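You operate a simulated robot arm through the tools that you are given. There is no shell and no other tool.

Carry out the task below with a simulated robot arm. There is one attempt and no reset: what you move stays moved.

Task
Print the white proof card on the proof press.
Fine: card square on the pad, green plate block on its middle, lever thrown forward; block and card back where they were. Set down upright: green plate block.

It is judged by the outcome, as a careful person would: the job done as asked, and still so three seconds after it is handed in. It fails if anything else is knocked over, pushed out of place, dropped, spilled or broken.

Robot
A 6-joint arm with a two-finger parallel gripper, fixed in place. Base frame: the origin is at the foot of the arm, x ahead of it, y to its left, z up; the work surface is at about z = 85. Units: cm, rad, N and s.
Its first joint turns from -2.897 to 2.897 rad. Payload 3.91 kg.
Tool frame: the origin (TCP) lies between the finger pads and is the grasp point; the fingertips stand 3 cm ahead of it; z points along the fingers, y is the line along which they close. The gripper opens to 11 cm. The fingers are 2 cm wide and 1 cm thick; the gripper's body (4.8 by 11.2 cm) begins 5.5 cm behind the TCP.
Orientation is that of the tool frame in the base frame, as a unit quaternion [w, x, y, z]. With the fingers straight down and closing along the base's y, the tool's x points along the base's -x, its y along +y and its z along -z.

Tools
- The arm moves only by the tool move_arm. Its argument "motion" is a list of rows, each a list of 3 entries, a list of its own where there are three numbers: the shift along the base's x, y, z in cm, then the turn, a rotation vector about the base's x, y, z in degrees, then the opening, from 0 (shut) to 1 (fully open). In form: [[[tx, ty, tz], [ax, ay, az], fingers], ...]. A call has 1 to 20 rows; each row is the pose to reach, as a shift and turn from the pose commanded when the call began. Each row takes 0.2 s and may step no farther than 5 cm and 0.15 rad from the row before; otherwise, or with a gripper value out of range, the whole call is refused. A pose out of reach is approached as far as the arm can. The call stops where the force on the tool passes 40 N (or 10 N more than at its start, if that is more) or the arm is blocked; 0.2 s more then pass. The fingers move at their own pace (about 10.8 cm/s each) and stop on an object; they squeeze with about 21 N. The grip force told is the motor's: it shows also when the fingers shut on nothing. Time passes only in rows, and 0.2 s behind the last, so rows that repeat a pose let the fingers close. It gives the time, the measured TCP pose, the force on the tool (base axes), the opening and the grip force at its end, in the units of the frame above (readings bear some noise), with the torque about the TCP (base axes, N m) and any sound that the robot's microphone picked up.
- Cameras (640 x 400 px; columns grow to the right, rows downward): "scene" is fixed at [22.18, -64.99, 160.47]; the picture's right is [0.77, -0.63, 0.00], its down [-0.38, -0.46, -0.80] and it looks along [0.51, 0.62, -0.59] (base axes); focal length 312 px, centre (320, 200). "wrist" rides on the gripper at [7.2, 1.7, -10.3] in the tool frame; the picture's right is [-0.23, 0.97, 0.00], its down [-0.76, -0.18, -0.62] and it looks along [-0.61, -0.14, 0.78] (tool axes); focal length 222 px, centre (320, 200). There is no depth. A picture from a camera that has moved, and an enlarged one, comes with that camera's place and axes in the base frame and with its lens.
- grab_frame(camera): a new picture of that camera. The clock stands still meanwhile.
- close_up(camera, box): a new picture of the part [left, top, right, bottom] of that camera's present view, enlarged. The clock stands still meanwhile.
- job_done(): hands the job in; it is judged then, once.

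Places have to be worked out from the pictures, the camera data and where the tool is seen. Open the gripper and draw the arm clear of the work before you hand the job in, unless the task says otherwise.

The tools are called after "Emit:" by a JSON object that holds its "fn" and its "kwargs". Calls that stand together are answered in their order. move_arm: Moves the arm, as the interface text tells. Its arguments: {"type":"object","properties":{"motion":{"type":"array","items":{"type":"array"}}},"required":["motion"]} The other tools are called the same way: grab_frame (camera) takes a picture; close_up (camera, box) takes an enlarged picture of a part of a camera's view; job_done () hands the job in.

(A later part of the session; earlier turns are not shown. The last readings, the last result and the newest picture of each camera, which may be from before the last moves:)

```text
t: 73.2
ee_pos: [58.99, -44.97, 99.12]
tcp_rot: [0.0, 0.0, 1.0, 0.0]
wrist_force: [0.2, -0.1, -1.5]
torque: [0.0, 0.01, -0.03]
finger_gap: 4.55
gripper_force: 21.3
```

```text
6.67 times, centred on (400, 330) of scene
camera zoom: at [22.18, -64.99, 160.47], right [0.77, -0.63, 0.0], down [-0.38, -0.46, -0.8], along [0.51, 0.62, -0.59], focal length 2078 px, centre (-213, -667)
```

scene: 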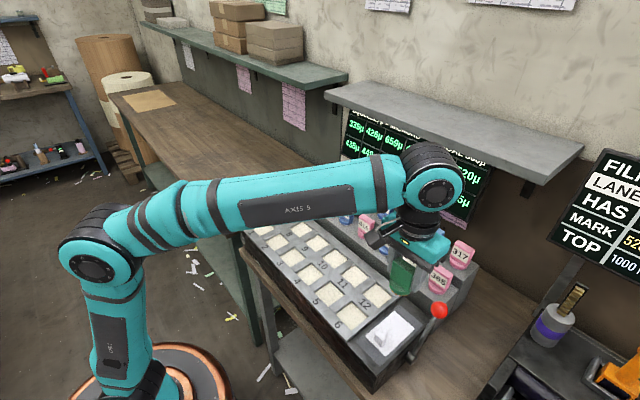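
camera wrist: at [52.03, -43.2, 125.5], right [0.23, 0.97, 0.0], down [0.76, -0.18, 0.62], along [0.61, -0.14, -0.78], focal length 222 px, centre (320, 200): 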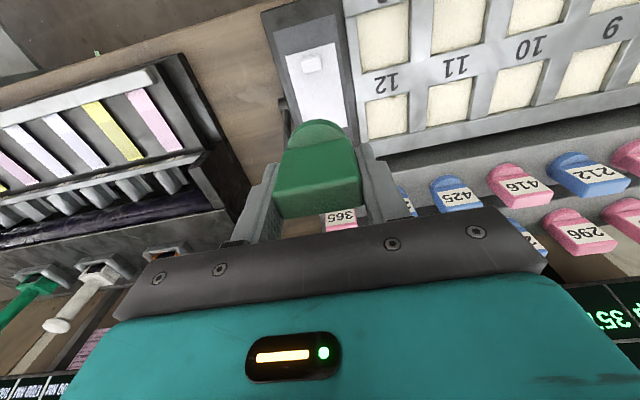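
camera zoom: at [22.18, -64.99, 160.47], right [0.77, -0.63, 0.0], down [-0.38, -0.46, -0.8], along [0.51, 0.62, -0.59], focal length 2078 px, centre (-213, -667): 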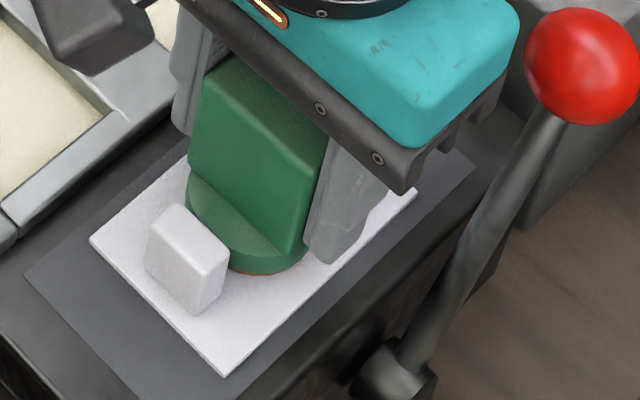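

No upward contact force yet. Another two small steps.

Emit:
{"fn": "move_arm", "kwargs": {"motion": [[[0, 0, -0.1], [0, 0, 0], 0], [[0, 0, -0.1], [0, 0, 0], 0], [[0, 0, -0.1], [0, 0, 0], 0]]}}

Emit:
{"fn": "close_up", "kwargs": {"camera": "scene", "box": [360, 300, 440, 360]}}

```text
t: 74.0
ee_pos: [59.04, -45.05, 99.1]
tcp_rot: [-0.001, 0.0, 1.0, -0.001]
wrist_force: [0.2, 0.6, 0.1]
torque: [-0.03, 0.03, 0.0]
finger_gap: 4.56
gripper_force: 21.1
```

```text
6.67 times, centred on (400, 330) of scene
camera zoom: at [22.18, -64.99, 160.47], right [0.77, -0.63, 0.0], down [-0.38, -0.46, -0.8], along [0.51, 0.62, -0.59], focal length 2078 px, centre (-213, -667)
```

zoom: 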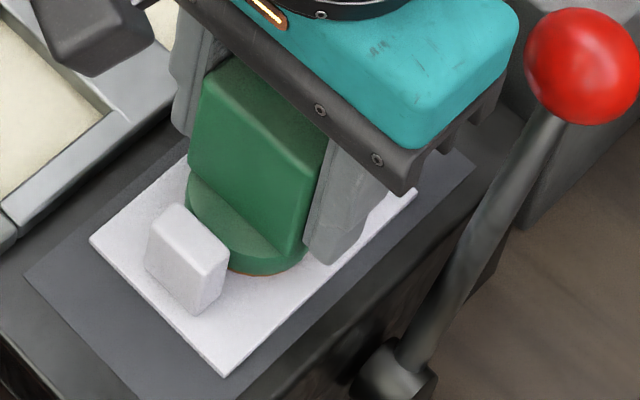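

Force rose by about 1.5 N, so it may be just touching. One more 0.1 cm step to confirm.

Emit:
{"fn": "move_arm", "kwargs": {"motion": [[[0, 0, -0.1], [0, 0, 0], 0], [[0, 0, -0.1], [0, 0, 0], 0], [[0, 0, -0.1], [0, 0, 0], 0]]}}

```text
t: 74.8
ee_pos: [58.93, -44.96, 99.18]
tcp_rot: [0.0, 0.0, 1.0, -0.001]
wrist_force: [1.3, -0.1, 10.8]
torque: [-0.05, 0.01, -0.01]
finger_gap: 4.54
gripper_force: 20.9
```

Contact confirmed at 10.8 N. I'll ease up 0.07 cm to relieve the load, release, and lift straight up.

Emit:
{"fn": "move_arm", "kwargs": {"motion": [[[0, 0, 0.07], [0, 0, 0], 0], [[0, 0, 0.07], [0, 0, 0], 0], [[0, 0, 0.07], [0, 0, 0], 0.45], [[0, 0, 0.07], [0, 0, 0], 0.55], [[0, 0, 0.07], [0, 0, 0], 0.6], [[0, 0, 1], [0, 0, 0], 0.6], [[0, 0, 3], [0, 0, 0], 0.6], [[0, 0, 7], [0, 0, 0], 0.6], [[0, 0, 11.5], [0, 0, 0], 0.6], [[0, 0, 16], [0, 0, 0], 0.6], [[-4.5, 0, 16], [0, 0, 0], 0.6], [[-9, 0, 16], [0, 0, 0], 0.6], [[-13, 0, 16], [0, 0, 0], 0.6], [[-13, 0, 16], [0, 0, 0], 0.6]]}}

Emit:
{"fn": "grab_frame", "kwargs": {"camera": "wrist"}}

Emit:
{"fn": "close_up", "kwargs": {"camera": "scene", "box": [350, 260, 470, 380]}}

Emit:
{"fn": "close_up", "kwargs": {"camera": "wrist", "box": [280, 100, 400, 230]}}

```text
t: 77.8
ee_pos: [45.84, -45.16, 115.01]
tcp_rot: [0.0, 0.001, 1.0, 0.0]
wrist_force: [-0.1, 0.4, 0.1]
torque: [-0.05, -0.01, 0.02]
finger_gap: 6.57
gripper_force: 0.1
```

```text
taken
camera wrist: at [38.78, -43.37, 125.38], right [0.23, 0.97, 0.0], down [0.76, -0.18, 0.62], along [0.61, -0.14, -0.78], focal length 222 px, centre (320, 200)
```

wrist: 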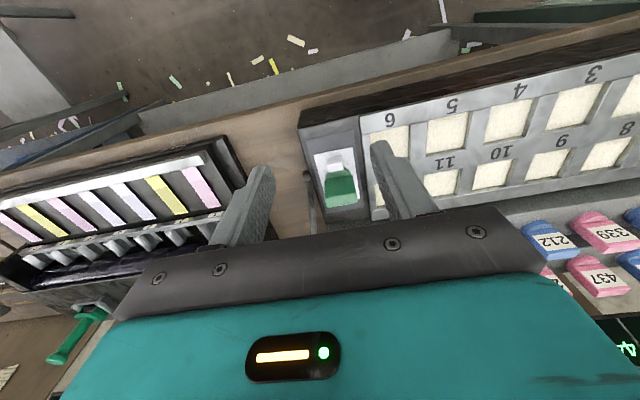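

```text
3.33 times, centred on (410, 320) of scene
camera zoom: at [22.18, -64.99, 160.47], right [0.77, -0.63, 0.0], down [-0.38, -0.46, -0.8], along [0.51, 0.62, -0.59], focal length 1039 px, centre (20, -200)
```

zoom: 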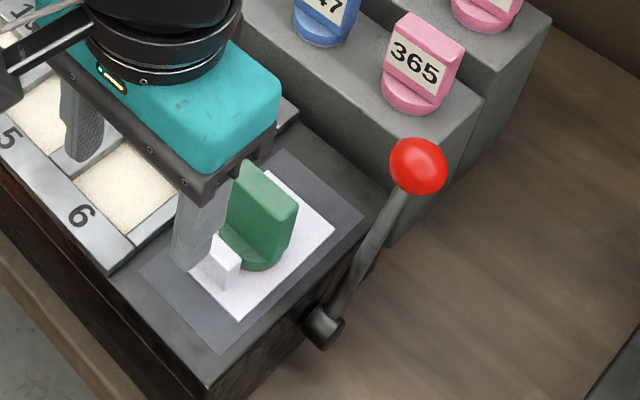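

```text
3.08 times, centred on (340, 165) of wrist
camera zoom: at [38.78, -43.37, 125.38], right [0.23, 0.97, 0.0], down [0.76, -0.18, 0.62], along [0.61, -0.14, -0.78], focal length 684 px, centre (258, 308)
```

zoom: 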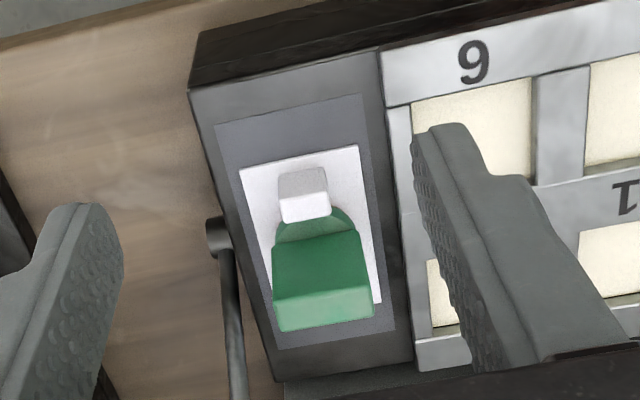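

The block stands upright on the card's middle, and the card hasn't moved. Now the lever: I'll rise to a spot where the wrist camera can see the whole lever and knob.

Emit:
{"fn": "move_arm", "kwargs": {"motion": [[[1, -0.5, 3], [0, 0, 0], 0.8], [[2.5, -1, 7], [0, 0, 0], 1], [[3.85, -1.7, 10], [0, 0, 0], 1], [[3.85, -1.7, 10], [0, 0, 0], 1], [[3.85, -1.7, 10], [0, 0, 0], 1]]}}

Emit:
{"fn": "grab_frame", "kwargs": {"camera": "wrist"}}

Emit:
{"fn": "close_up", "kwargs": {"camera": "wrist", "box": [240, 80, 400, 240]}}

Emit:
{"fn": "close_up", "kwargs": {"camera": "scene", "box": [390, 290, 470, 370]}}

```text
t: 79.0
ee_pos: [49.91, -46.59, 125.02]
tcp_rot: [0.0, 0.001, 1.0, 0.0]
wrist_force: [-0.6, 0.9, 0.8]
torque: [0.03, 0.0, 0.0]
finger_gap: 11.0
gripper_force: 0.0
```

```text
taken
camera wrist: at [42.75, -44.93, 135.33], right [0.23, 0.97, 0.0], down [0.76, -0.18, 0.62], along [0.61, -0.14, -0.78], focal length 222 px, centre (320, 200)
```

wrist: 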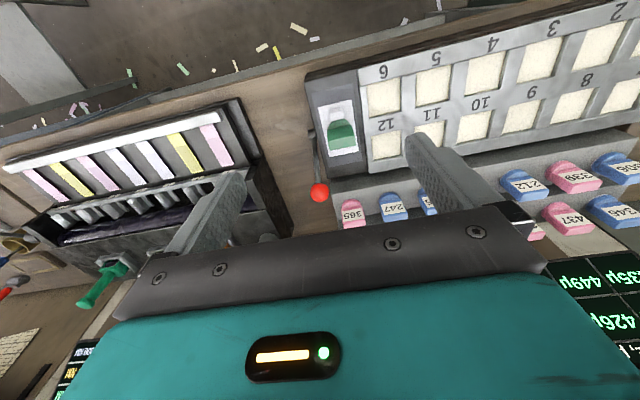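

```text
2.50 times, centred on (320, 160) of wrist
camera zoom: at [42.75, -44.93, 135.33], right [0.23, 0.97, 0.0], down [0.76, -0.18, 0.62], along [0.61, -0.14, -0.78], focal length 555 px, centre (320, 300)
```

zoom: 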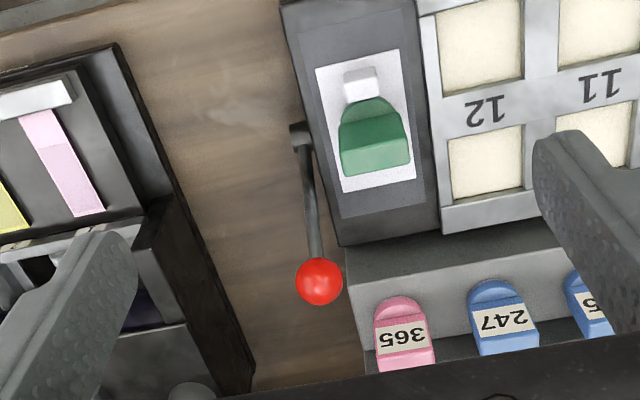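

```text
5.00 times, centred on (430, 330) of scene
camera zoom: at [22.18, -64.99, 160.47], right [0.77, -0.63, 0.0], down [-0.38, -0.46, -0.8], along [0.51, 0.62, -0.59], focal length 1559 px, centre (-230, -450)
```

zoom: 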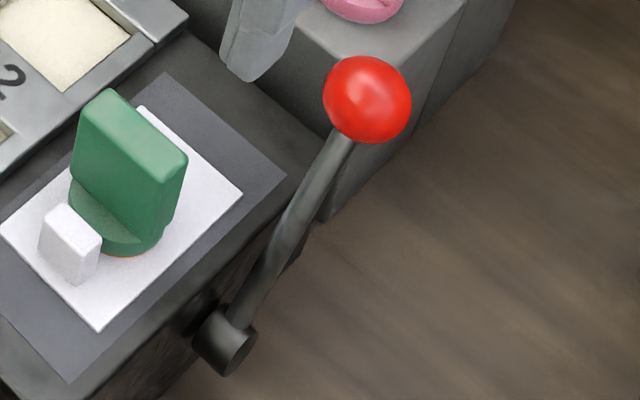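

The lever: pivot ≈(60.8, −50.7, 89.5), knob centre ≈(66.9, −50.5, 102.2), radius ≈1.7, leaning away by about 26°. The step block sits right behind it, so "forward" is toward the operator's side (−x). I'll grip the ball from above so the throw is controlled, hovering over it first.

Emit:
{"fn": "move_arm", "kwargs": {"motion": [[[4.5, -1, 0], [0, 0, 0], 0.5], [[9, -2, -1.5], [0, 0, 0], 0.5], [[13, -3, -4], [0, 0, 0], 0.5], [[16.9, -3.87, -6.5], [0, 0, 0], 0.5], [[16.9, -3.87, -9], [0, 0, 0], 0.5], [[16.9, -3.87, -9], [0, 0, 0], 0.5]]}}

Emit:
{"fn": "grab_frame", "kwargs": {"camera": "wrist"}}

Emit:
{"fn": "close_up", "kwargs": {"camera": "scene", "box": [360, 140, 540, 380]}}

```text
t: 80.4
ee_pos: [66.97, -50.77, 116.06]
tcp_rot: [-0.001, 0.001, 1.0, 0.0]
wrist_force: [0.1, 0.9, -0.4]
torque: [-0.02, 0.0, 0.03]
finger_gap: 5.5
gripper_force: 0.1
```

```text
taken
camera wrist: at [59.76, -48.98, 126.36], right [0.23, 0.97, 0.0], down [0.76, -0.18, 0.62], along [0.61, -0.14, -0.78], focal length 222 px, centre (320, 200)
```

wrist: 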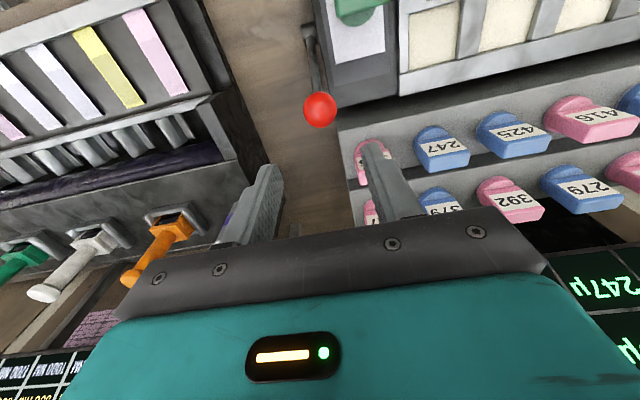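

```text
1.67 times, centred on (450, 260) of scene
camera zoom: at [22.18, -64.99, 160.47], right [0.77, -0.63, 0.0], down [-0.38, -0.46, -0.8], along [0.51, 0.62, -0.59], focal length 520 px, centre (103, 100)
```

zoom: 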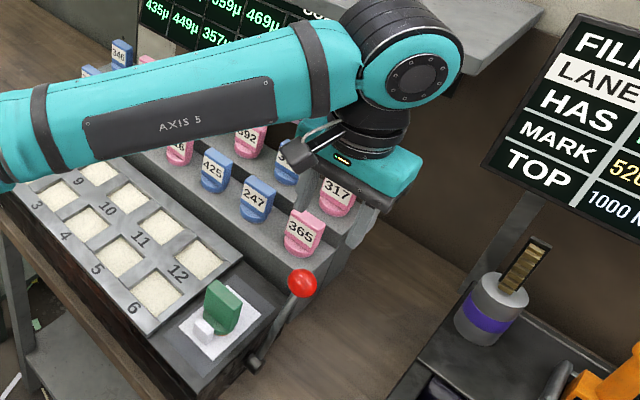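

Clear of everything. I'll measure the knob's offset relative to the fingers more finely.

Emit:
{"fn": "close_up", "kwargs": {"camera": "wrist", "box": [270, 50, 370, 150]}}

```text
4.00 times, centred on (320, 100) of wrist
camera zoom: at [59.76, -48.98, 126.36], right [0.23, 0.97, 0.0], down [0.76, -0.18, 0.62], along [0.61, -0.14, -0.78], focal length 888 px, centre (320, 600)
```

zoom: 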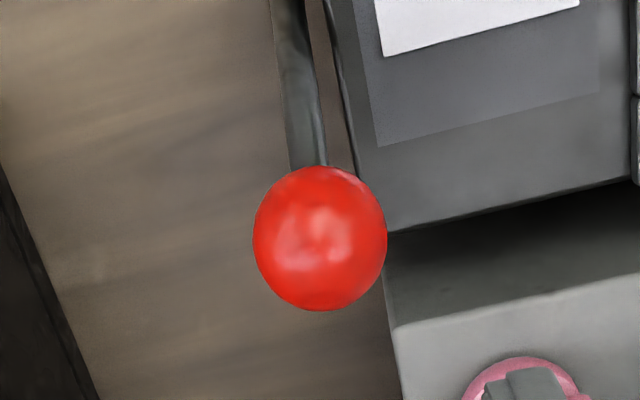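

The knob is 0.15 cm off-centre; correcting and descending around it.

Emit:
{"fn": "move_arm", "kwargs": {"motion": [[[-0.15, 0.13, -3], [0, 0, 0], 0.55], [[-0.15, 0.13, -7], [0, 0, 0], 0.55], [[-0.15, 0.13, -10], [0, 0, 0], 0.55], [[-0.15, 0.13, -12], [0, 0, 0], 0.55], [[-0.15, 0.13, -12.3], [0, 0, 0], 0.55], [[-0.15, 0.13, -12.3], [0, 0, 0], 0.55]]}}

Emit:
{"fn": "grab_frame", "kwargs": {"camera": "wrist"}}

Emit:
{"fn": "close_up", "kwargs": {"camera": "scene", "box": [380, 230, 500, 370]}}

```text
t: 81.8
ee_pos: [66.68, -50.51, 103.76]
tcp_rot: [0.0, 0.0, 1.0, 0.0]
wrist_force: [-0.5, -0.3, 0.7]
torque: [0.02, 0.0, -0.02]
finger_gap: 6.06
gripper_force: 0.1
```

```text
taken
camera wrist: at [59.52, -48.83, 114.12], right [0.23, 0.97, 0.0], down [0.76, -0.18, 0.62], along [0.61, -0.14, -0.78], focal length 222 px, centre (320, 200)
```

wrist: 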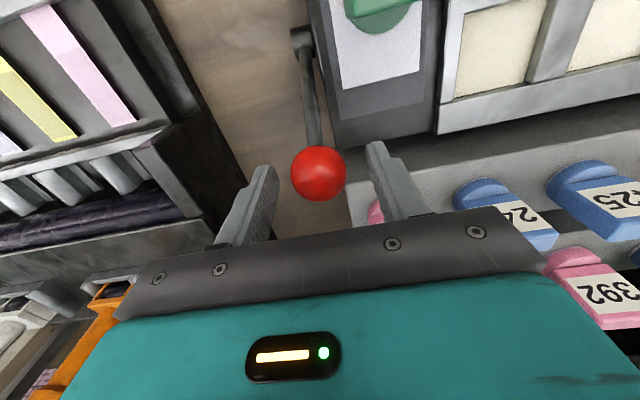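

```text
2.86 times, centred on (440, 300) of scene
camera zoom: at [22.18, -64.99, 160.47], right [0.77, -0.63, 0.0], down [-0.38, -0.46, -0.8], along [0.51, 0.62, -0.59], focal length 891 px, centre (-23, -86)
```

zoom: 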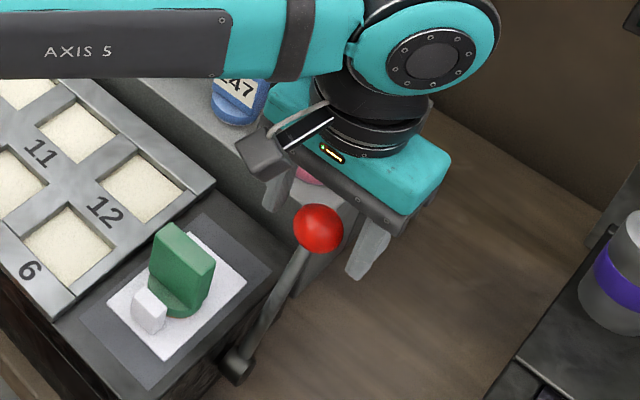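

The knob is centred between the fingers. Closing on it.

Emit:
{"fn": "move_arm", "kwargs": {"motion": [[[0, 0, 0], [0, 0, 0], 0.4], [[0, 0, 0], [0, 0, 0], 0.25], [[0, 0, 0], [0, 0, 0], 0.1], [[0, 0, 0], [0, 0, 0], 0], [[0, 0, 0], [0, 0, 0], 0]]}}

Emit:
{"fn": "close_up", "kwargs": {"camera": "wrist", "box": [220, 80, 420, 240]}}

```text
t: 83.0
ee_pos: [66.64, -50.57, 103.69]
tcp_rot: [0.0, 0.002, 1.0, 0.0]
wrist_force: [3.9, -12.6, 5.9]
torque: [-0.25, -0.33, -0.03]
finger_gap: 3.55
gripper_force: 45.0
```

```text
2.50 times, centred on (320, 160) of wrist
camera zoom: at [59.51, -48.91, 114.12], right [0.23, 0.97, 0.0], down [0.76, -0.18, 0.62], along [0.61, -0.14, -0.78], focal length 555 px, centre (320, 300)
```

zoom: 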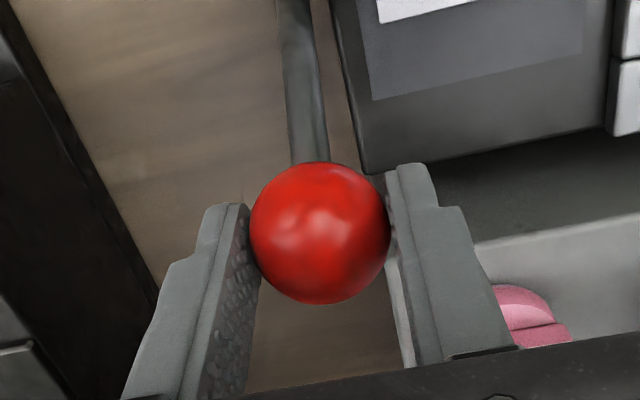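

Gripped at 3.55 cm, but with a −12.6 N side load — the knob is slightly more toward −y. I'll shift 0.15 cm to relieve it.

Emit:
{"fn": "move_arm", "kwargs": {"motion": [[[0, -0.08, 0], [0, 0, 0], 0], [[0, -0.15, 0], [0, 0, 0], 0], [[0, -0.15, 0], [0, 0, 0], 0]]}}

```text
t: 83.8
ee_pos: [66.63, -50.62, 103.84]
tcp_rot: [0.0, 0.001, 1.0, 0.0]
wrist_force: [9.3, -13.2, 16.7]
torque: [-0.26, -0.29, 0.01]
finger_gap: 3.55
gripper_force: 45.4
```

Forces are along the lever's axis and −y, so my grip point is slightly off. I'll ease 0.1 cm along those directions and re-read.

Emit:
{"fn": "move_arm", "kwargs": {"motion": [[[0.03, -0.05, 0.06], [0, 0, 0], 0], [[0.06, -0.1, 0.12], [0, 0, 0], 0], [[0.06, -0.1, 0.12], [0, 0, 0], 0]]}}

Emit:
{"fn": "close_up", "kwargs": {"camera": "scene", "box": [380, 230, 500, 370]}}

```text
t: 84.6
ee_pos: [66.66, -50.61, 103.7]
tcp_rot: [-0.001, -0.001, 1.0, 0.002]
wrist_force: [-11.4, 6.4, -11.2]
torque: [0.19, -0.18, 0.03]
finger_gap: 3.55
gripper_force: 45.6
```

```text
2.86 times, centred on (440, 300) of scene
camera zoom: at [22.18, -64.99, 160.47], right [0.77, -0.63, 0.0], down [-0.38, -0.46, -0.8], along [0.51, 0.62, -0.59], focal length 891 px, centre (-23, -86)
```

zoom: 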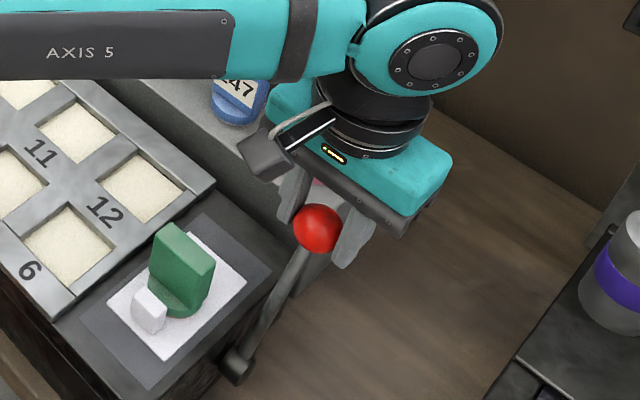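

The grip over-constrains the ball (arm is stiff), so a one-sided push is safer. I'll release, rise, close the fingers, and go down on the far (+x) side of the knob to push it forward.

Emit:
{"fn": "move_arm", "kwargs": {"motion": [[[0, 0.06, -0.06], [0, 0, 0], 0.3], [[0, 0.06, -0.06], [0, 0, 0], 0.5], [[0, 0.06, -0.06], [0, 0, 0], 0.55], [[0, 0, 2], [0, 0, 0], 0.55], [[0, 0, 5], [0, 0, 0], 0.55], [[0, 0, 9], [0, 0, 0], 0.55], [[0, 0, 9], [0, 0, 0], 0.2], [[0, 0, 9], [0, 0, 0], 0], [[2, -0.2, 9], [0, 0, 0], 0], [[3.9, -0.25, 9], [0, 0, 0], 0], [[3.9, -0.25, 9], [0, 0, 0], 0]]}}

Emit:
{"fn": "grab_frame", "kwargs": {"camera": "wrist"}}

Emit:
{"fn": "close_up", "kwargs": {"camera": "scene", "box": [360, 140, 540, 380]}}

```text
t: 87.0
ee_pos: [70.43, -50.91, 112.85]
tcp_rot: [0.0, 0.001, 1.0, 0.0]
wrist_force: [-0.2, -0.1, -0.6]
torque: [0.03, -0.03, -0.02]
finger_gap: 0.0
gripper_force: 21.5
```

```text
taken
camera wrist: at [63.33, -49.22, 123.25], right [0.23, 0.97, 0.0], down [0.76, -0.18, 0.62], along [0.61, -0.14, -0.78], focal length 222 px, centre (320, 200)
```

wrist: 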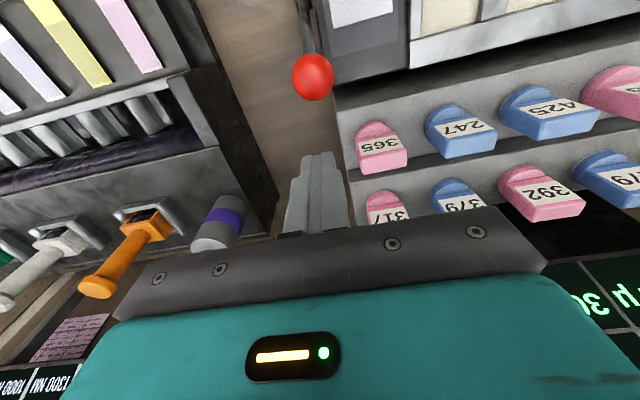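

```text
1.67 times, centred on (450, 260) of scene
camera zoom: at [22.18, -64.99, 160.47], right [0.77, -0.63, 0.0], down [-0.38, -0.46, -0.8], along [0.51, 0.62, -0.59], focal length 520 px, centre (103, 100)
```

zoom: 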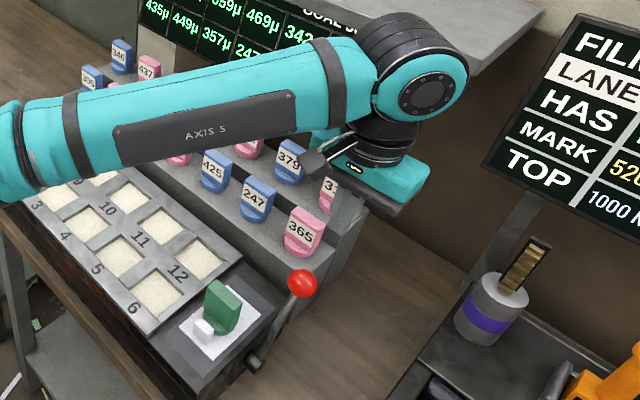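

Before descending I must know key 365's exact height, since the gripper body will be near it. Zooming both cameras on it.

Emit:
{"fn": "close_up", "kwargs": {"camera": "wrist", "box": [290, 50, 450, 210]}}

Emit:
{"fn": "close_up", "kwargs": {"camera": "scene", "box": [420, 240, 500, 320]}}

```text
2.50 times, centred on (370, 130) of wrist
camera zoom: at [63.33, -49.22, 123.25], right [0.23, 0.97, 0.0], down [0.76, -0.18, 0.62], along [0.61, -0.14, -0.78], focal length 555 px, centre (195, 375)
```

zoom: 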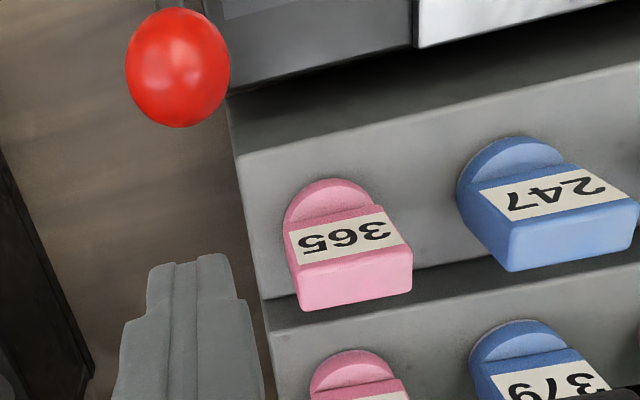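

```text
5.00 times, centred on (460, 280) of scene
camera zoom: at [22.18, -64.99, 160.47], right [0.77, -0.63, 0.0], down [-0.38, -0.46, -0.8], along [0.51, 0.62, -0.59], focal length 1559 px, centre (-380, -200)
```

zoom: 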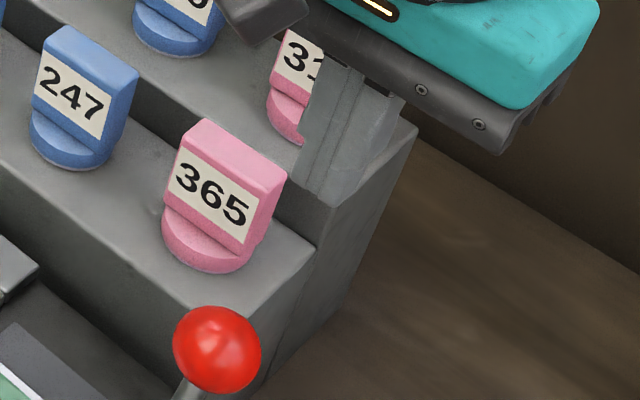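

Key 365's top is at z≈105.1 and the step's top at ≈98.9, so descending to TCP z=104 leaves about 4 cm of clearance. Going down behind the knob.

Emit:
{"fn": "move_arm", "kwargs": {"motion": [[[0, 0, -3], [0, 0, 0], 0], [[0, 0, -6], [0, 0, 0], 0], [[0, 0, -8], [0, 0, 0], 0], [[0, 0, -8.9], [0, 0, 0], 0], [[0, 0, -8.9], [0, 0, 0], 0]]}}

Emit:
{"fn": "close_up", "kwargs": {"camera": "scene", "box": [380, 230, 500, 370]}}

Emit:
{"fn": "close_up", "kwargs": {"camera": "wrist", "box": [220, 50, 440, 210]}}

```text
t: 88.2
ee_pos: [70.42, -51.03, 103.91]
tcp_rot: [-0.001, 0.0, 1.0, 0.001]
wrist_force: [-0.7, 0.5, 0.3]
torque: [-0.01, -0.02, 0.04]
finger_gap: 0.0
gripper_force: 20.8
```

```text
2.86 times, centred on (440, 300) of scene
camera zoom: at [22.18, -64.99, 160.47], right [0.77, -0.63, 0.0], down [-0.38, -0.46, -0.8], along [0.51, 0.62, -0.59], focal length 891 px, centre (-23, -86)
```

zoom: 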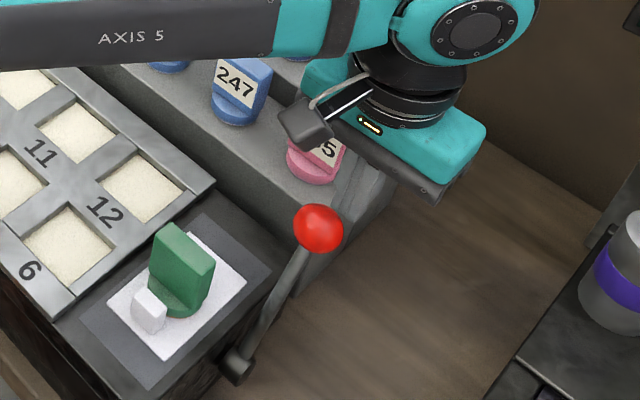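

```text
2.50 times, centred on (330, 130) of wrist
camera zoom: at [63.35, -49.19, 114.35], right [0.23, 0.97, 0.0], down [0.76, -0.18, 0.62], along [0.61, -0.14, -0.78], focal length 555 px, centre (295, 375)
```

zoom: 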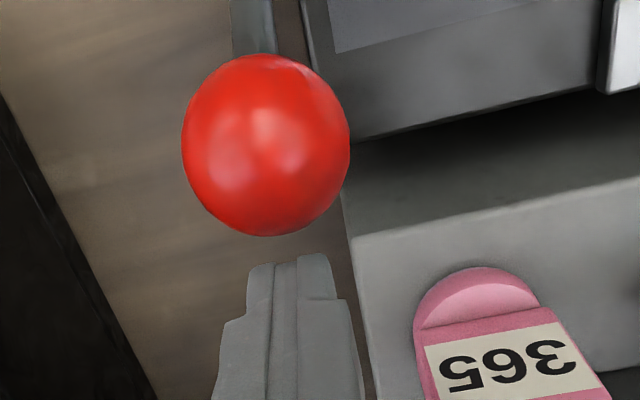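

The fingers are right behind the knob with clearance all round. I'll start pushing the lever forward (−x) slowly.

Emit:
{"fn": "move_arm", "kwargs": {"motion": [[[-0.8, 0, 0], [0, 0, 0], 0], [[-1.6, 0, 0], [0, 0, 0], 0], [[-2.4, 0, 0], [0, 0, 0], 0], [[-3.2, 0, 0], [0, 0, 0], 0], [[-4, 0, 0], [0, 0, 0], 0], [[-4.8, 0, 0], [0, 0, 0], 0], [[-5.6, 0, 0], [0, 0, 0], 0]]}}

Emit:
{"fn": "close_up", "kwargs": {"camera": "scene", "box": [360, 230, 500, 380]}}

Emit:
{"fn": "grab_frame", "kwargs": {"camera": "wrist"}}

```text
t: 89.8
ee_pos: [65.03, -50.93, 103.85]
tcp_rot: [0.0, 0.002, 1.0, 0.0]
wrist_force: [2.2, -0.4, 1.9]
torque: [-0.01, 0.02, -0.04]
finger_gap: 0.0
gripper_force: 20.7
```

```text
2.67 times, centred on (430, 305) of scene
camera zoom: at [22.18, -64.99, 160.47], right [0.77, -0.63, 0.0], down [-0.38, -0.46, -0.8], along [0.51, 0.62, -0.59], focal length 831 px, centre (27, -80)
```

zoom: 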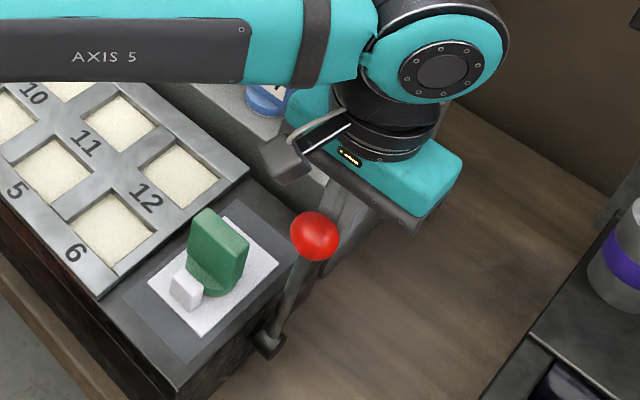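

```text
taken
camera wrist: at [57.84, -49.21, 114.31], right [0.23, 0.97, 0.0], down [0.76, -0.18, 0.62], along [0.61, -0.14, -0.78], focal length 222 px, centre (320, 200)
```

wrist: 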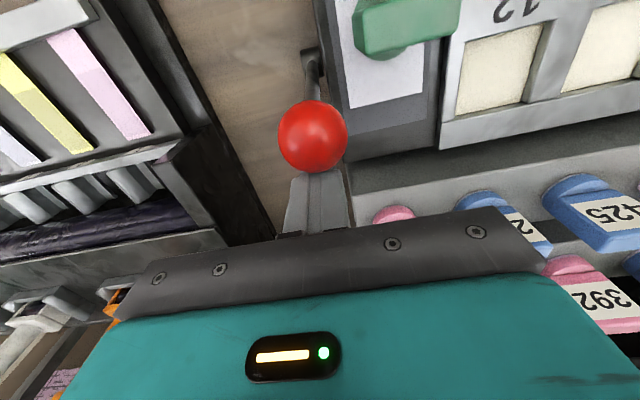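

The lever moves freely with about 2–3 N. Continuing past vertical, gradually lowering the fingertips to stay on the rod.

Emit:
{"fn": "move_arm", "kwargs": {"motion": [[[-0.8, 0, 0], [0, 0, 0], 0], [[-1.6, 0, 0], [0, 0, 0], 0], [[-2.4, 0, -0.2], [0, 0, 0], 0], [[-3.2, 0, -0.5], [0, 0, 0], 0], [[-4, 0, -0.8], [0, 0, 0], 0], [[-4.8, 0, -1.2], [0, 0, 0], 0], [[-5.6, 0, -1.6], [0, 0, 0], 0], [[-6.4, 0, -2], [0, 0, 0], 0]]}}

Emit:
{"fn": "close_up", "kwargs": {"camera": "scene", "box": [340, 230, 480, 380]}}

Emit:
{"fn": "grab_frame", "kwargs": {"camera": "wrist"}}

```text
t: 91.6
ee_pos: [58.62, -50.84, 101.97]
tcp_rot: [0.0, 0.0, 1.0, 0.0]
wrist_force: [0.7, 0.2, -0.5]
torque: [-0.03, 0.01, -0.01]
finger_gap: 0.0
gripper_force: 21.0
```

```text
2.67 times, centred on (410, 305) of scene
camera zoom: at [22.18, -64.99, 160.47], right [0.77, -0.63, 0.0], down [-0.38, -0.46, -0.8], along [0.51, 0.62, -0.59], focal length 831 px, centre (80, -80)
```

zoom: 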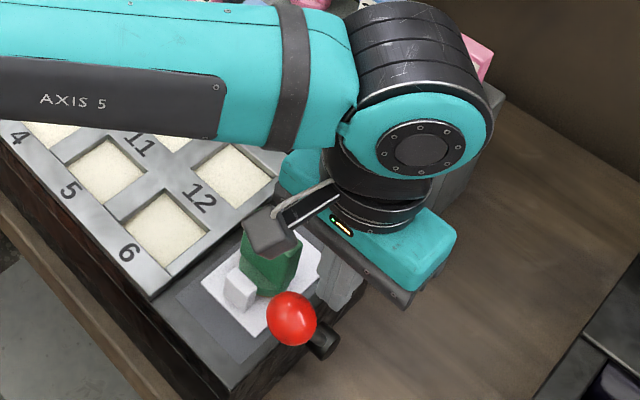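

```text
taken
camera wrist: at [51.46, -49.22, 112.33], right [0.23, 0.97, 0.0], down [0.76, -0.18, 0.62], along [0.61, -0.14, -0.78], focal length 222 px, centre (320, 200)
```

wrist: 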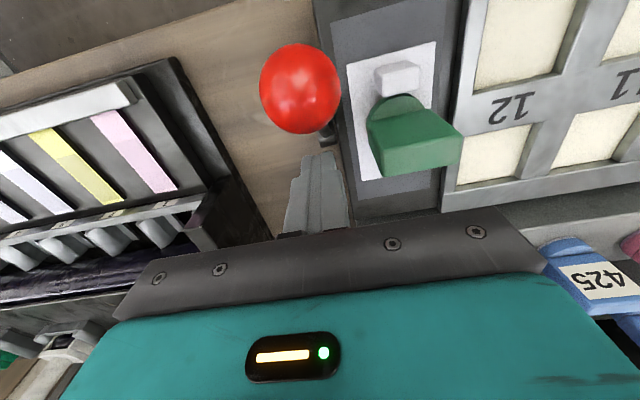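

The lever has gone over and is ahead of the fingers at about −31° past vertical. I'll push on gently to see whether it's at its forward stop.

Emit:
{"fn": "move_arm", "kwargs": {"motion": [[[-0.6, 0, -0.3], [0, 0, 0], 0], [[-1.2, 0, -0.6], [0, 0, 0], 0], [[-1.7, 0, -0.9], [0, 0, 0], 0], [[-2.1, 0, -1], [0, 0, 0], 0], [[-2.4, 0, -1], [0, 0, 0], 0], [[-2.7, 0, -1], [0, 0, 0], 0]]}}

Emit:
{"fn": "close_up", "kwargs": {"camera": "wrist", "box": [220, 0, 440, 210]}}

```text
t: 92.5
ee_pos: [57.18, -50.95, 101.27]
tcp_rot: [0.003, 0.0, 1.0, -0.002]
wrist_force: [14.8, -1.4, 3.8]
torque: [0.0, -0.34, 0.03]
finger_gap: 0.0
gripper_force: 20.7
stopped in row 4: the force on the tool passed its limit at 49 N (the readings are from after the stop); the commanded pose is now the measured one
```

```text
1.90 times, centred on (330, 105) of wrist
camera zoom: at [49.9, -49.17, 111.58], right [0.23, 0.97, 0.0], down [0.76, -0.17, 0.63], along [0.61, -0.14, -0.78], focal length 423 px, centre (301, 381)
```

zoom: 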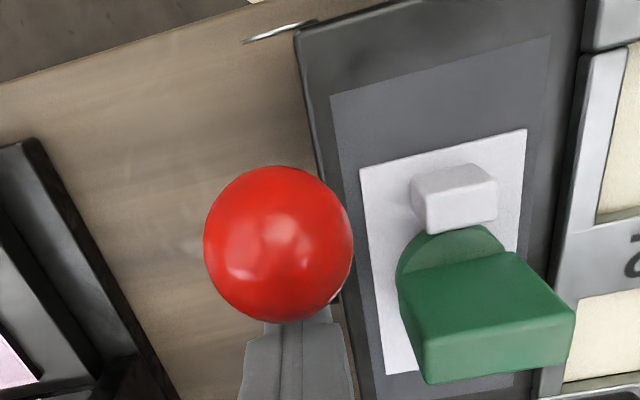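

The lever is hard against its forward stop (49 N felt, at about −31°). I'll back off, rise, and inspect the result.

Emit:
{"fn": "move_arm", "kwargs": {"motion": [[[0.8, 0, 0.1], [0, 0, 0], 0], [[2, 0, 0.5], [0, 0, 0], 0], [[3, 0, 3], [0, 0, 0], 0], [[3, 0, 7], [0, 0, 0], 0], [[3, 0, 11], [0, 0, 0], 0], [[0, 0, 14], [0, 0, 0], 0.3], [[-4, 2, 16], [0, 0, 0], 0.8], [[-8, 4, 18], [0, 0, 0], 1], [[-10, 5, 20], [0, 0, 0], 1], [[-10, 5, 20], [0, 0, 0], 1]]}}

Emit:
{"fn": "grab_frame", "kwargs": {"camera": "wrist"}}

Emit:
{"fn": "close_up", "kwargs": {"camera": "wrist", "box": [250, 60, 410, 220]}}

Emit:
{"fn": "close_up", "kwargs": {"camera": "scene", "box": [340, 270, 460, 380]}}

```text
t: 94.7
ee_pos: [46.91, -45.65, 121.22]
tcp_rot: [0.002, 0.001, 1.0, -0.001]
wrist_force: [0.1, 0.3, 0.4]
torque: [0.02, 0.01, -0.02]
finger_gap: 10.98
gripper_force: 0.1
```

```text
taken
camera wrist: at [39.68, -43.89, 131.58], right [0.23, 0.97, 0.0], down [0.76, -0.18, 0.63], along [0.61, -0.14, -0.78], focal length 222 px, centre (320, 200)
```

wrist: 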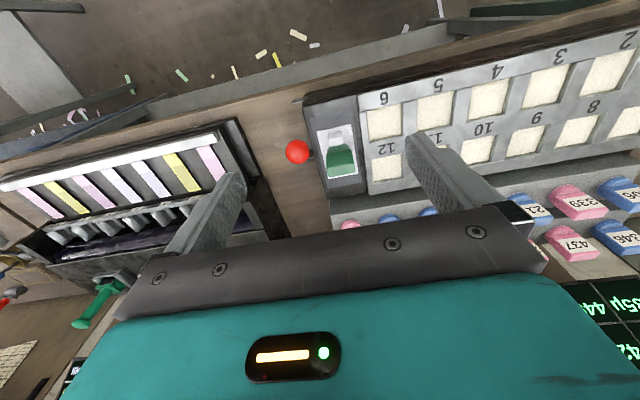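

```text
2.50 times, centred on (330, 140) of wrist
camera zoom: at [39.68, -43.89, 131.58], right [0.23, 0.97, 0.0], down [0.76, -0.18, 0.63], along [0.61, -0.14, -0.78], focal length 555 px, centre (295, 350)
```

zoom: 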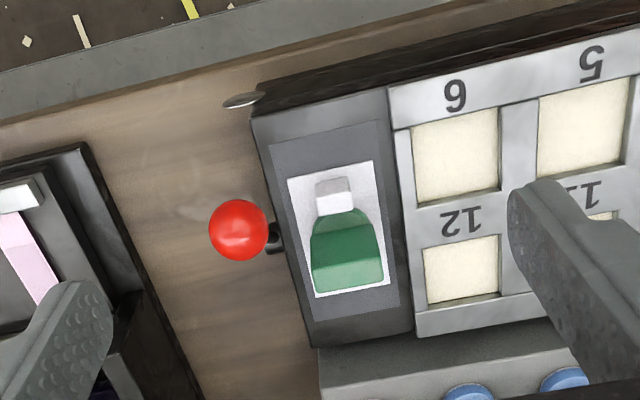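

```text
3.64 times, centred on (400, 325) of scene
camera zoom: at [22.18, -64.99, 160.47], right [0.77, -0.63, 0.0], down [-0.38, -0.46, -0.8], along [0.51, 0.62, -0.59], focal length 1134 px, centre (29, -254)
```

zoom: 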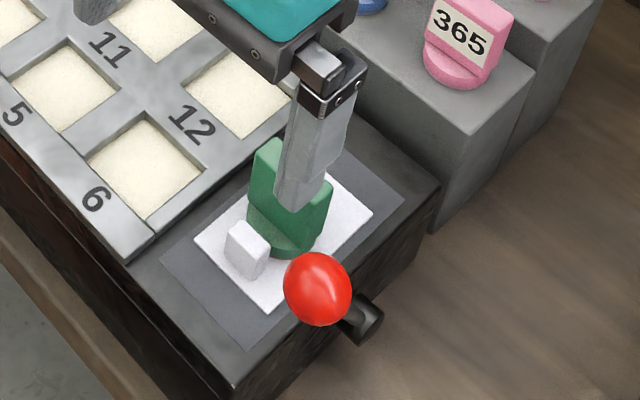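

The lever stays forward, and block and card are still in place. I notice a small silver shape at the machine's front corner that I didn't see before; let me look closer.

Emit:
{"fn": "close_up", "kwargs": {"camera": "wrist", "box": [270, 70, 350, 130]}}

Emit:
{"fn": "close_up", "kwargs": {"camera": "scene", "box": [300, 310, 420, 400]}}

Emit:
{"fn": "close_up", "kwargs": {"camera": "scene", "box": [230, 220, 330, 320]}}

```text
6.67 times, centred on (310, 100) of wrist
camera zoom: at [39.68, -43.89, 131.58], right [0.23, 0.97, 0.0], down [0.76, -0.18, 0.63], along [0.61, -0.14, -0.78], focal length 1481 px, centre (387, 867)
```

zoom: 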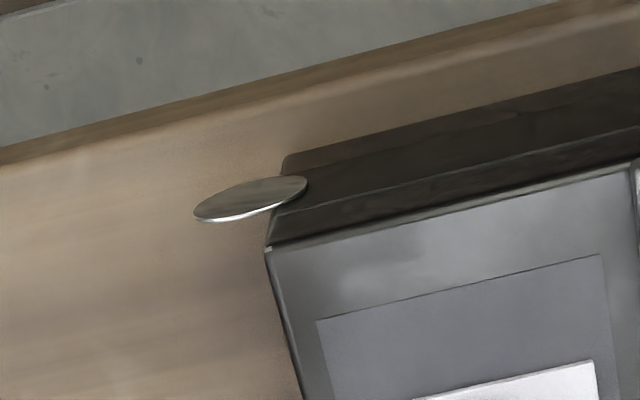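

```text
4.44 times, centred on (360, 355) of scene
camera zoom: at [22.18, -64.99, 160.47], right [0.77, -0.63, 0.0], down [-0.38, -0.46, -0.8], along [0.51, 0.62, -0.59], focal length 1386 px, centre (142, -489)
```

zoom: 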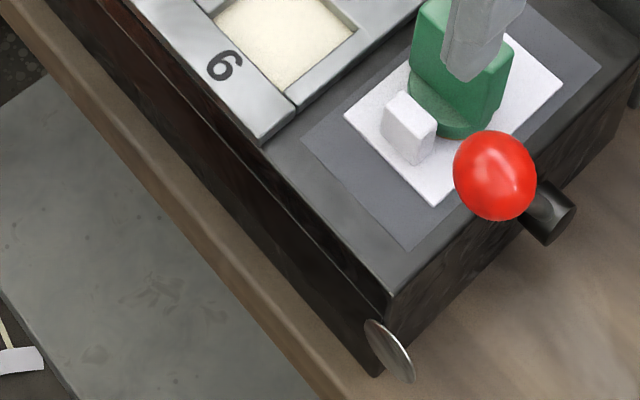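

```text
4.00 times, centred on (280, 270) of scene
camera zoom: at [22.18, -64.99, 160.47], right [0.77, -0.63, 0.0], down [-0.38, -0.46, -0.8], along [0.51, 0.62, -0.59], focal length 1247 px, centre (480, -80)
```

zoom: 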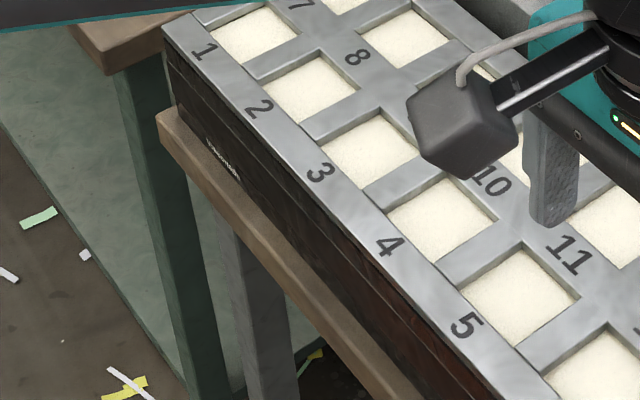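

The silver disc was originally at the machine's left front (by cell 1) and has travelled along its rail to the right end, so it's part of the press mechanism responding to the throw. Now I'll retrieve the block: hovering above it with a tiny tilt correction.

Emit:
{"fn": "move_arm", "kwargs": {"motion": [[[4, 0.3, 0], [0.05, 0.1, 0], 0.8], [[8, 0.5, 0], [0.1, 0.2, 0], 0.6], [[10.5, 0.65, -2], [0.17, 0.29, 0], 0.6], [[12.2, 0.7, -5], [0.17, 0.29, 0], 0.6], [[12.2, 0.7, -8], [0.17, 0.29, 0], 0.6], [[12.2, 0.7, -9.25], [0.17, 0.29, 0], 0.6], [[12.2, 0.7, -9.25], [0.17, 0.29, 0], 0.6]]}}

Emit:
{"fn": "grab_frame", "kwargs": {"camera": "wrist"}}

Emit:
{"fn": "close_up", "kwargs": {"camera": "wrist", "box": [250, 40, 410, 180]}}

```text
t: 96.3
ee_pos: [59.19, -45.07, 111.86]
tcp_rot: [0.001, 0.0, 1.0, -0.001]
wrist_force: [0.1, 1.0, -0.2]
torque: [-0.01, 0.0, 0.0]
finger_gap: 6.6
gripper_force: 0.1
```

```text
taken
camera wrist: at [52.08, -43.39, 122.29], right [0.23, 0.97, 0.0], down [0.76, -0.18, 0.62], along [0.61, -0.14, -0.78], focal length 222 px, centre (320, 200)
```

wrist: 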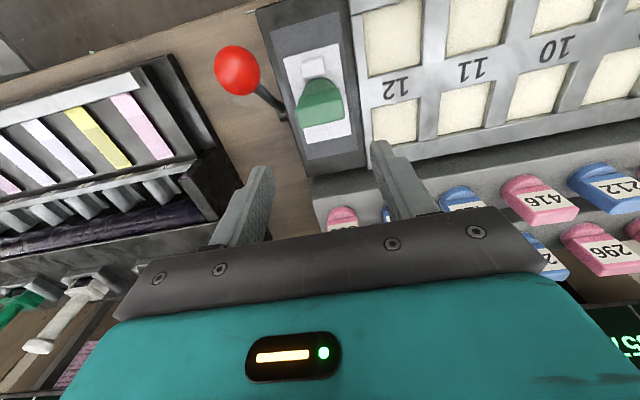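

```text
2.86 times, centred on (330, 110) of wrist
camera zoom: at [52.08, -43.39, 122.29], right [0.23, 0.97, 0.0], down [0.76, -0.18, 0.62], along [0.61, -0.14, -0.78], focal length 635 px, centre (291, 457)
```

zoom: 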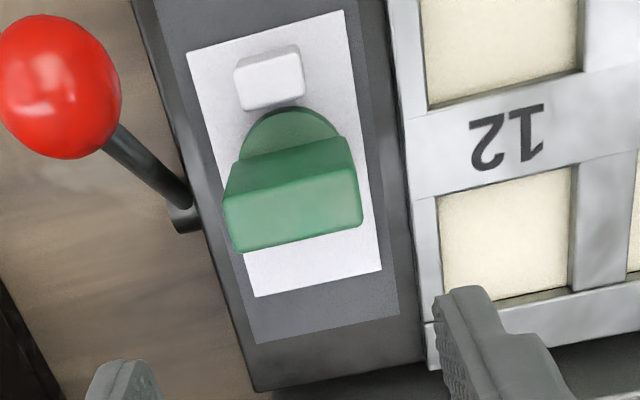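

The block is offset (−0.25, +0.27) from the TCP and has stayed square. Correcting and descending to grip height.

Emit:
{"fn": "move_arm", "kwargs": {"motion": [[[-0.24, 0.26, -3], [0, 0, 0], 0.6], [[-0.24, 0.26, -7], [0, 0, 0], 0.6], [[-0.24, 0.26, -10], [0, 0, 0], 0.6], [[-0.24, 0.26, -12], [0, 0, 0], 0.6], [[-0.24, 0.26, -12.8], [0, 0, 0], 0.6], [[-0.24, 0.26, -12.8], [0, 0, 0], 0.6]]}}

Emit:
{"fn": "close_up", "kwargs": {"camera": "wrist", "box": [210, 60, 430, 240]}}

Emit:
{"fn": "close_up", "kwargs": {"camera": "scene", "box": [350, 260, 470, 380]}}

```text
t: 97.7
ee_pos: [58.9, -44.95, 99.15]
tcp_rot: [0.0, 0.0, 1.0, 0.0]
wrist_force: [0.4, 0.5, 0.1]
torque: [0.0, 0.0, 0.02]
finger_gap: 6.62
gripper_force: 0.1
```

```text
2.22 times, centred on (320, 150) of wrist
camera zoom: at [51.73, -43.25, 109.57], right [0.23, 0.97, 0.0], down [0.76, -0.18, 0.62], along [0.61, -0.14, -0.78], focal length 494 px, centre (320, 311)
```

zoom: 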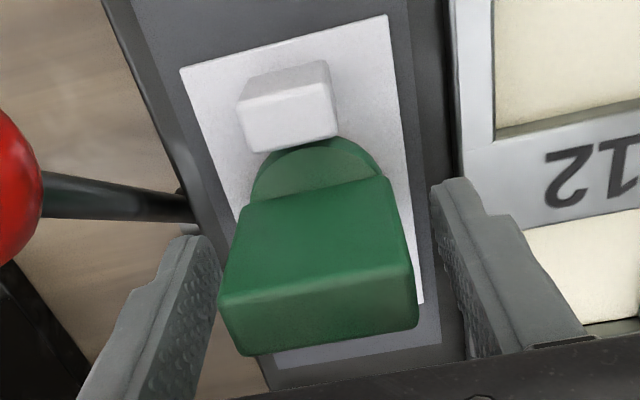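

```text
3.33 times, centred on (410, 320) of scene
camera zoom: at [22.18, -64.99, 160.47], right [0.77, -0.63, 0.0], down [-0.38, -0.46, -0.8], along [0.51, 0.62, -0.59], focal length 1039 px, centre (20, -200)
```

zoom: 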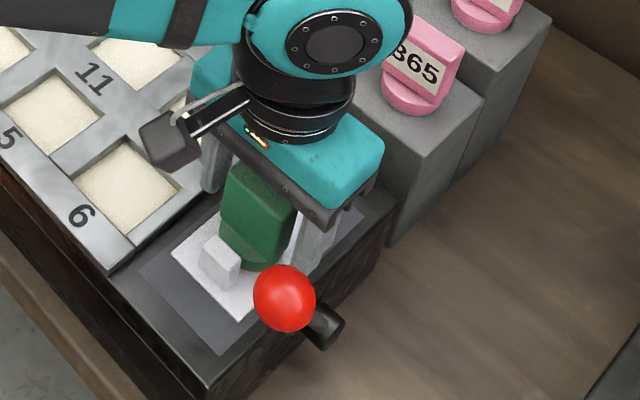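

The block's pose in the view matches the original grip to within 0.1 cm. A tiny trim, then close on it.

Emit:
{"fn": "move_arm", "kwargs": {"motion": [[[0.06, 0.05, 0], [0, 0, 0], 0.55], [[0.06, 0.05, 0], [0, 0, 0], 0.4], [[0.06, 0.05, 0], [0, 0, 0], 0.2], [[0.06, 0.05, 0], [0, 0, 0], 0], [[0.06, 0.05, 0], [0, 0, 0], 0]]}}

Emit:
{"fn": "close_up", "kwargs": {"camera": "wrist", "box": [210, 60, 430, 240]}}

```text
t: 98.9
ee_pos: [58.89, -44.88, 99.26]
tcp_rot: [0.0, 0.0, 1.0, -0.001]
wrist_force: [0.4, 0.7, 0.7]
torque: [0.0, 0.02, 0.01]
finger_gap: 4.59
gripper_force: 20.7
```

```text
2.22 times, centred on (320, 150) of wrist
camera zoom: at [51.81, -43.22, 109.62], right [0.23, 0.97, 0.0], down [0.76, -0.18, 0.62], along [0.61, -0.14, -0.78], focal length 494 px, centre (320, 311)
```

zoom: 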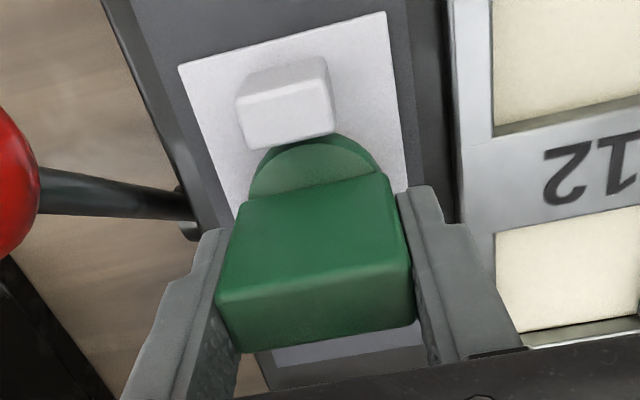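

Re-gripped (4.59 cm) just as before. Lifting straight off the card.

Emit:
{"fn": "move_arm", "kwargs": {"motion": [[[0, 0, 0.5], [0, 0, 0], 0], [[0, 0, 2], [0, 0, 0], 0], [[0, 0, 5], [0, 0, 0], 0], [[0, 0, 9], [0, 0, 0], 0], [[0, 0, 13], [0, 0, 0], 0], [[0, 0, 16], [0, 0, 0], 0], [[0, 0, 16], [0, 0, 0], 0]]}}

Emit:
{"fn": "grab_frame", "kwargs": {"camera": "wrist"}}

Emit:
{"fn": "close_up", "kwargs": {"camera": "scene", "box": [340, 230, 460, 380]}}

```text
t: 100.5
ee_pos: [58.91, -45.02, 115.52]
tcp_rot: [0.0, 0.0, 1.0, 0.0]
wrist_force: [-0.4, 0.5, -0.7]
torque: [-0.04, 0.01, -0.03]
finger_gap: 4.56
gripper_force: 20.6
```

```text
taken
camera wrist: at [51.82, -43.29, 125.82], right [0.23, 0.97, 0.0], down [0.76, -0.18, 0.62], along [0.61, -0.14, -0.78], focal length 222 px, centre (320, 200)
```

wrist: 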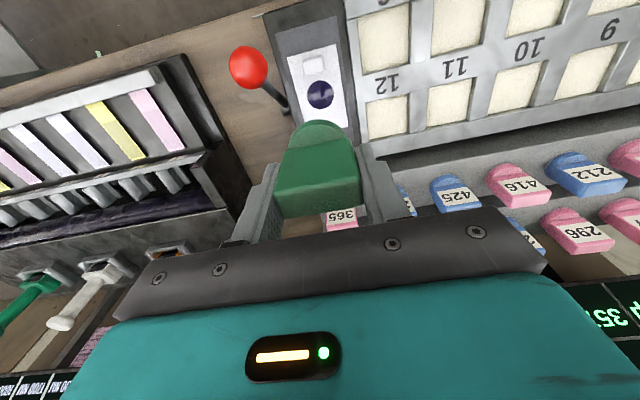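

```text
2.67 times, centred on (400, 305) of scene
camera zoom: at [22.18, -64.99, 160.47], right [0.77, -0.63, 0.0], down [-0.38, -0.46, -0.8], along [0.51, 0.62, -0.59], focal length 831 px, centre (107, -80)
```

zoom: 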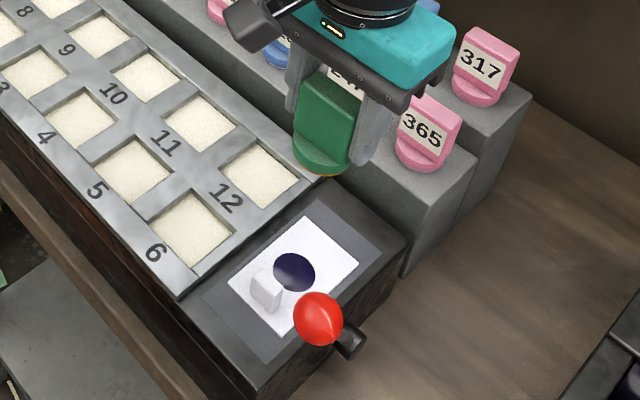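

The print worked: a dark round imprint sits in the card's middle. Now I'll carry the block back to its original spot on the bench.

Emit:
{"fn": "move_arm", "kwargs": {"motion": [[[0, 3, 0], [0, 0, 0], 0], [[0, 7.6, 0], [0, 0, -0.3], 0], [[0, 12.4, 0], [0, 0, -0.6], 0], [[0, 17.2, 0], [0, 0, -0.9], 0], [[0, 22, 0], [0, 0, -1.2], 0], [[0, 26.8, 0], [0, 0, -1.5], 0], [[0, 31.6, 0], [0, 0, -1.8], 0], [[0, 36.4, 0], [0, 0, -2.1], 0], [[0.1, 41.2, 0], [0, 0, -2.4], 0], [[0.1, 46, 0], [0, 0, -2.7], 0], [[0.2, 50.8, 0], [0, 0, -3], 0], [[0.2, 55.6, 0], [0, 0, -3], 0], [[0.2, 60.4, 0], [0, 0, -3], 0], [[0.3, 65.2, 0], [0, 0, -3], 0], [[0.32, 70, 0], [0, 0, -3], 0], [[0.32, 74.8, 0], [0, 0, -3], 0], [[0.32, 79.5, 0], [0, 0, -3], 0], [[0.32, 84, 0], [0, 0, -3], 0], [[0.32, 87.53, 0], [0, 0, -3], 0], [[0.32, 87.53, 0], [0, 0, -3], 0]]}}

Emit:
{"fn": "move_arm", "kwargs": {"motion": [[[0, 0, -4], [0, 0, 0], 0], [[0, 0, -8.5], [0, 0, 0], 0], [[0, 0, -13], [0, 0, 0], 0], [[0, 0, -17], [0, 0, 0], 0], [[0, 0, -20], [0, 0, 0], 0], [[0, 0, -22.5], [0, 0, 0], 0], [[0, 0, -24], [0, 0, 0], 0], [[0, 0, -24.6], [0, 0, 0], 0], [[0, 0, -24.6], [0, 0, 0], 0]]}}

Emit:
{"fn": "close_up", "kwargs": {"camera": "wrist", "box": [210, 60, 430, 240]}}

Emit:
{"fn": "close_up", "kwargs": {"camera": "scene", "box": [205, 165, 269, 225]}}

```text
t: 104.7
ee_pos: [59.42, 42.62, 115.13]
tcp_rot: [0.001, 0.026, 1.0, 0.0]
wrist_force: [-0.9, -0.2, -0.9]
torque: [-0.01, -0.01, -0.02]
finger_gap: 4.53
gripper_force: 21.0
```

```text
t: 106.7
ee_pos: [59.34, 42.49, 90.6]
tcp_rot: [0.0, 0.026, 1.0, -0.001]
wrist_force: [0.8, 0.3, -0.4]
torque: [0.0, 0.0, 0.0]
finger_gap: 4.54
gripper_force: 20.8
```

```text
2.22 times, centred on (320, 150) of wrist
camera zoom: at [52.32, 44.7, 101.02], right [0.28, 0.96, 0.0], down [0.75, -0.22, 0.62], along [0.6, -0.17, -0.78], focal length 494 px, centre (320, 311)
```

zoom: 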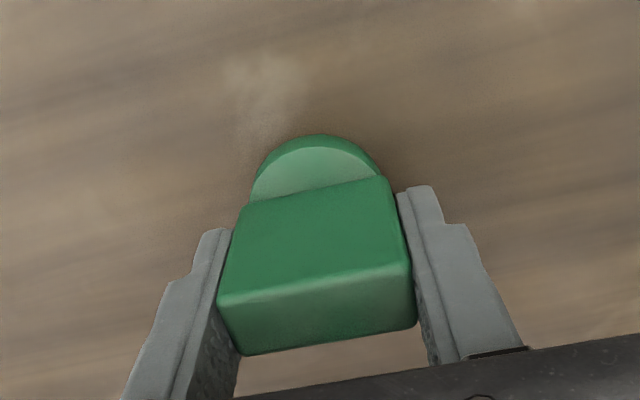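

```text
6.67 times, centred on (237, 195) of scene
camera zoom: at [22.18, -64.99, 160.47], right [0.77, -0.63, 0.0], down [-0.38, -0.46, -0.8], along [0.51, 0.62, -0.59], focal length 2078 px, centre (873, 233)
```

zoom: 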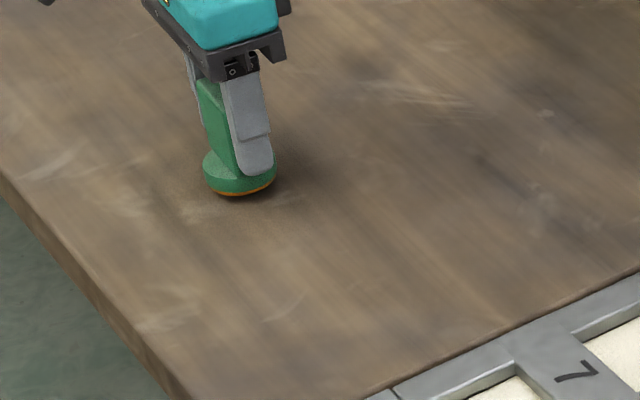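

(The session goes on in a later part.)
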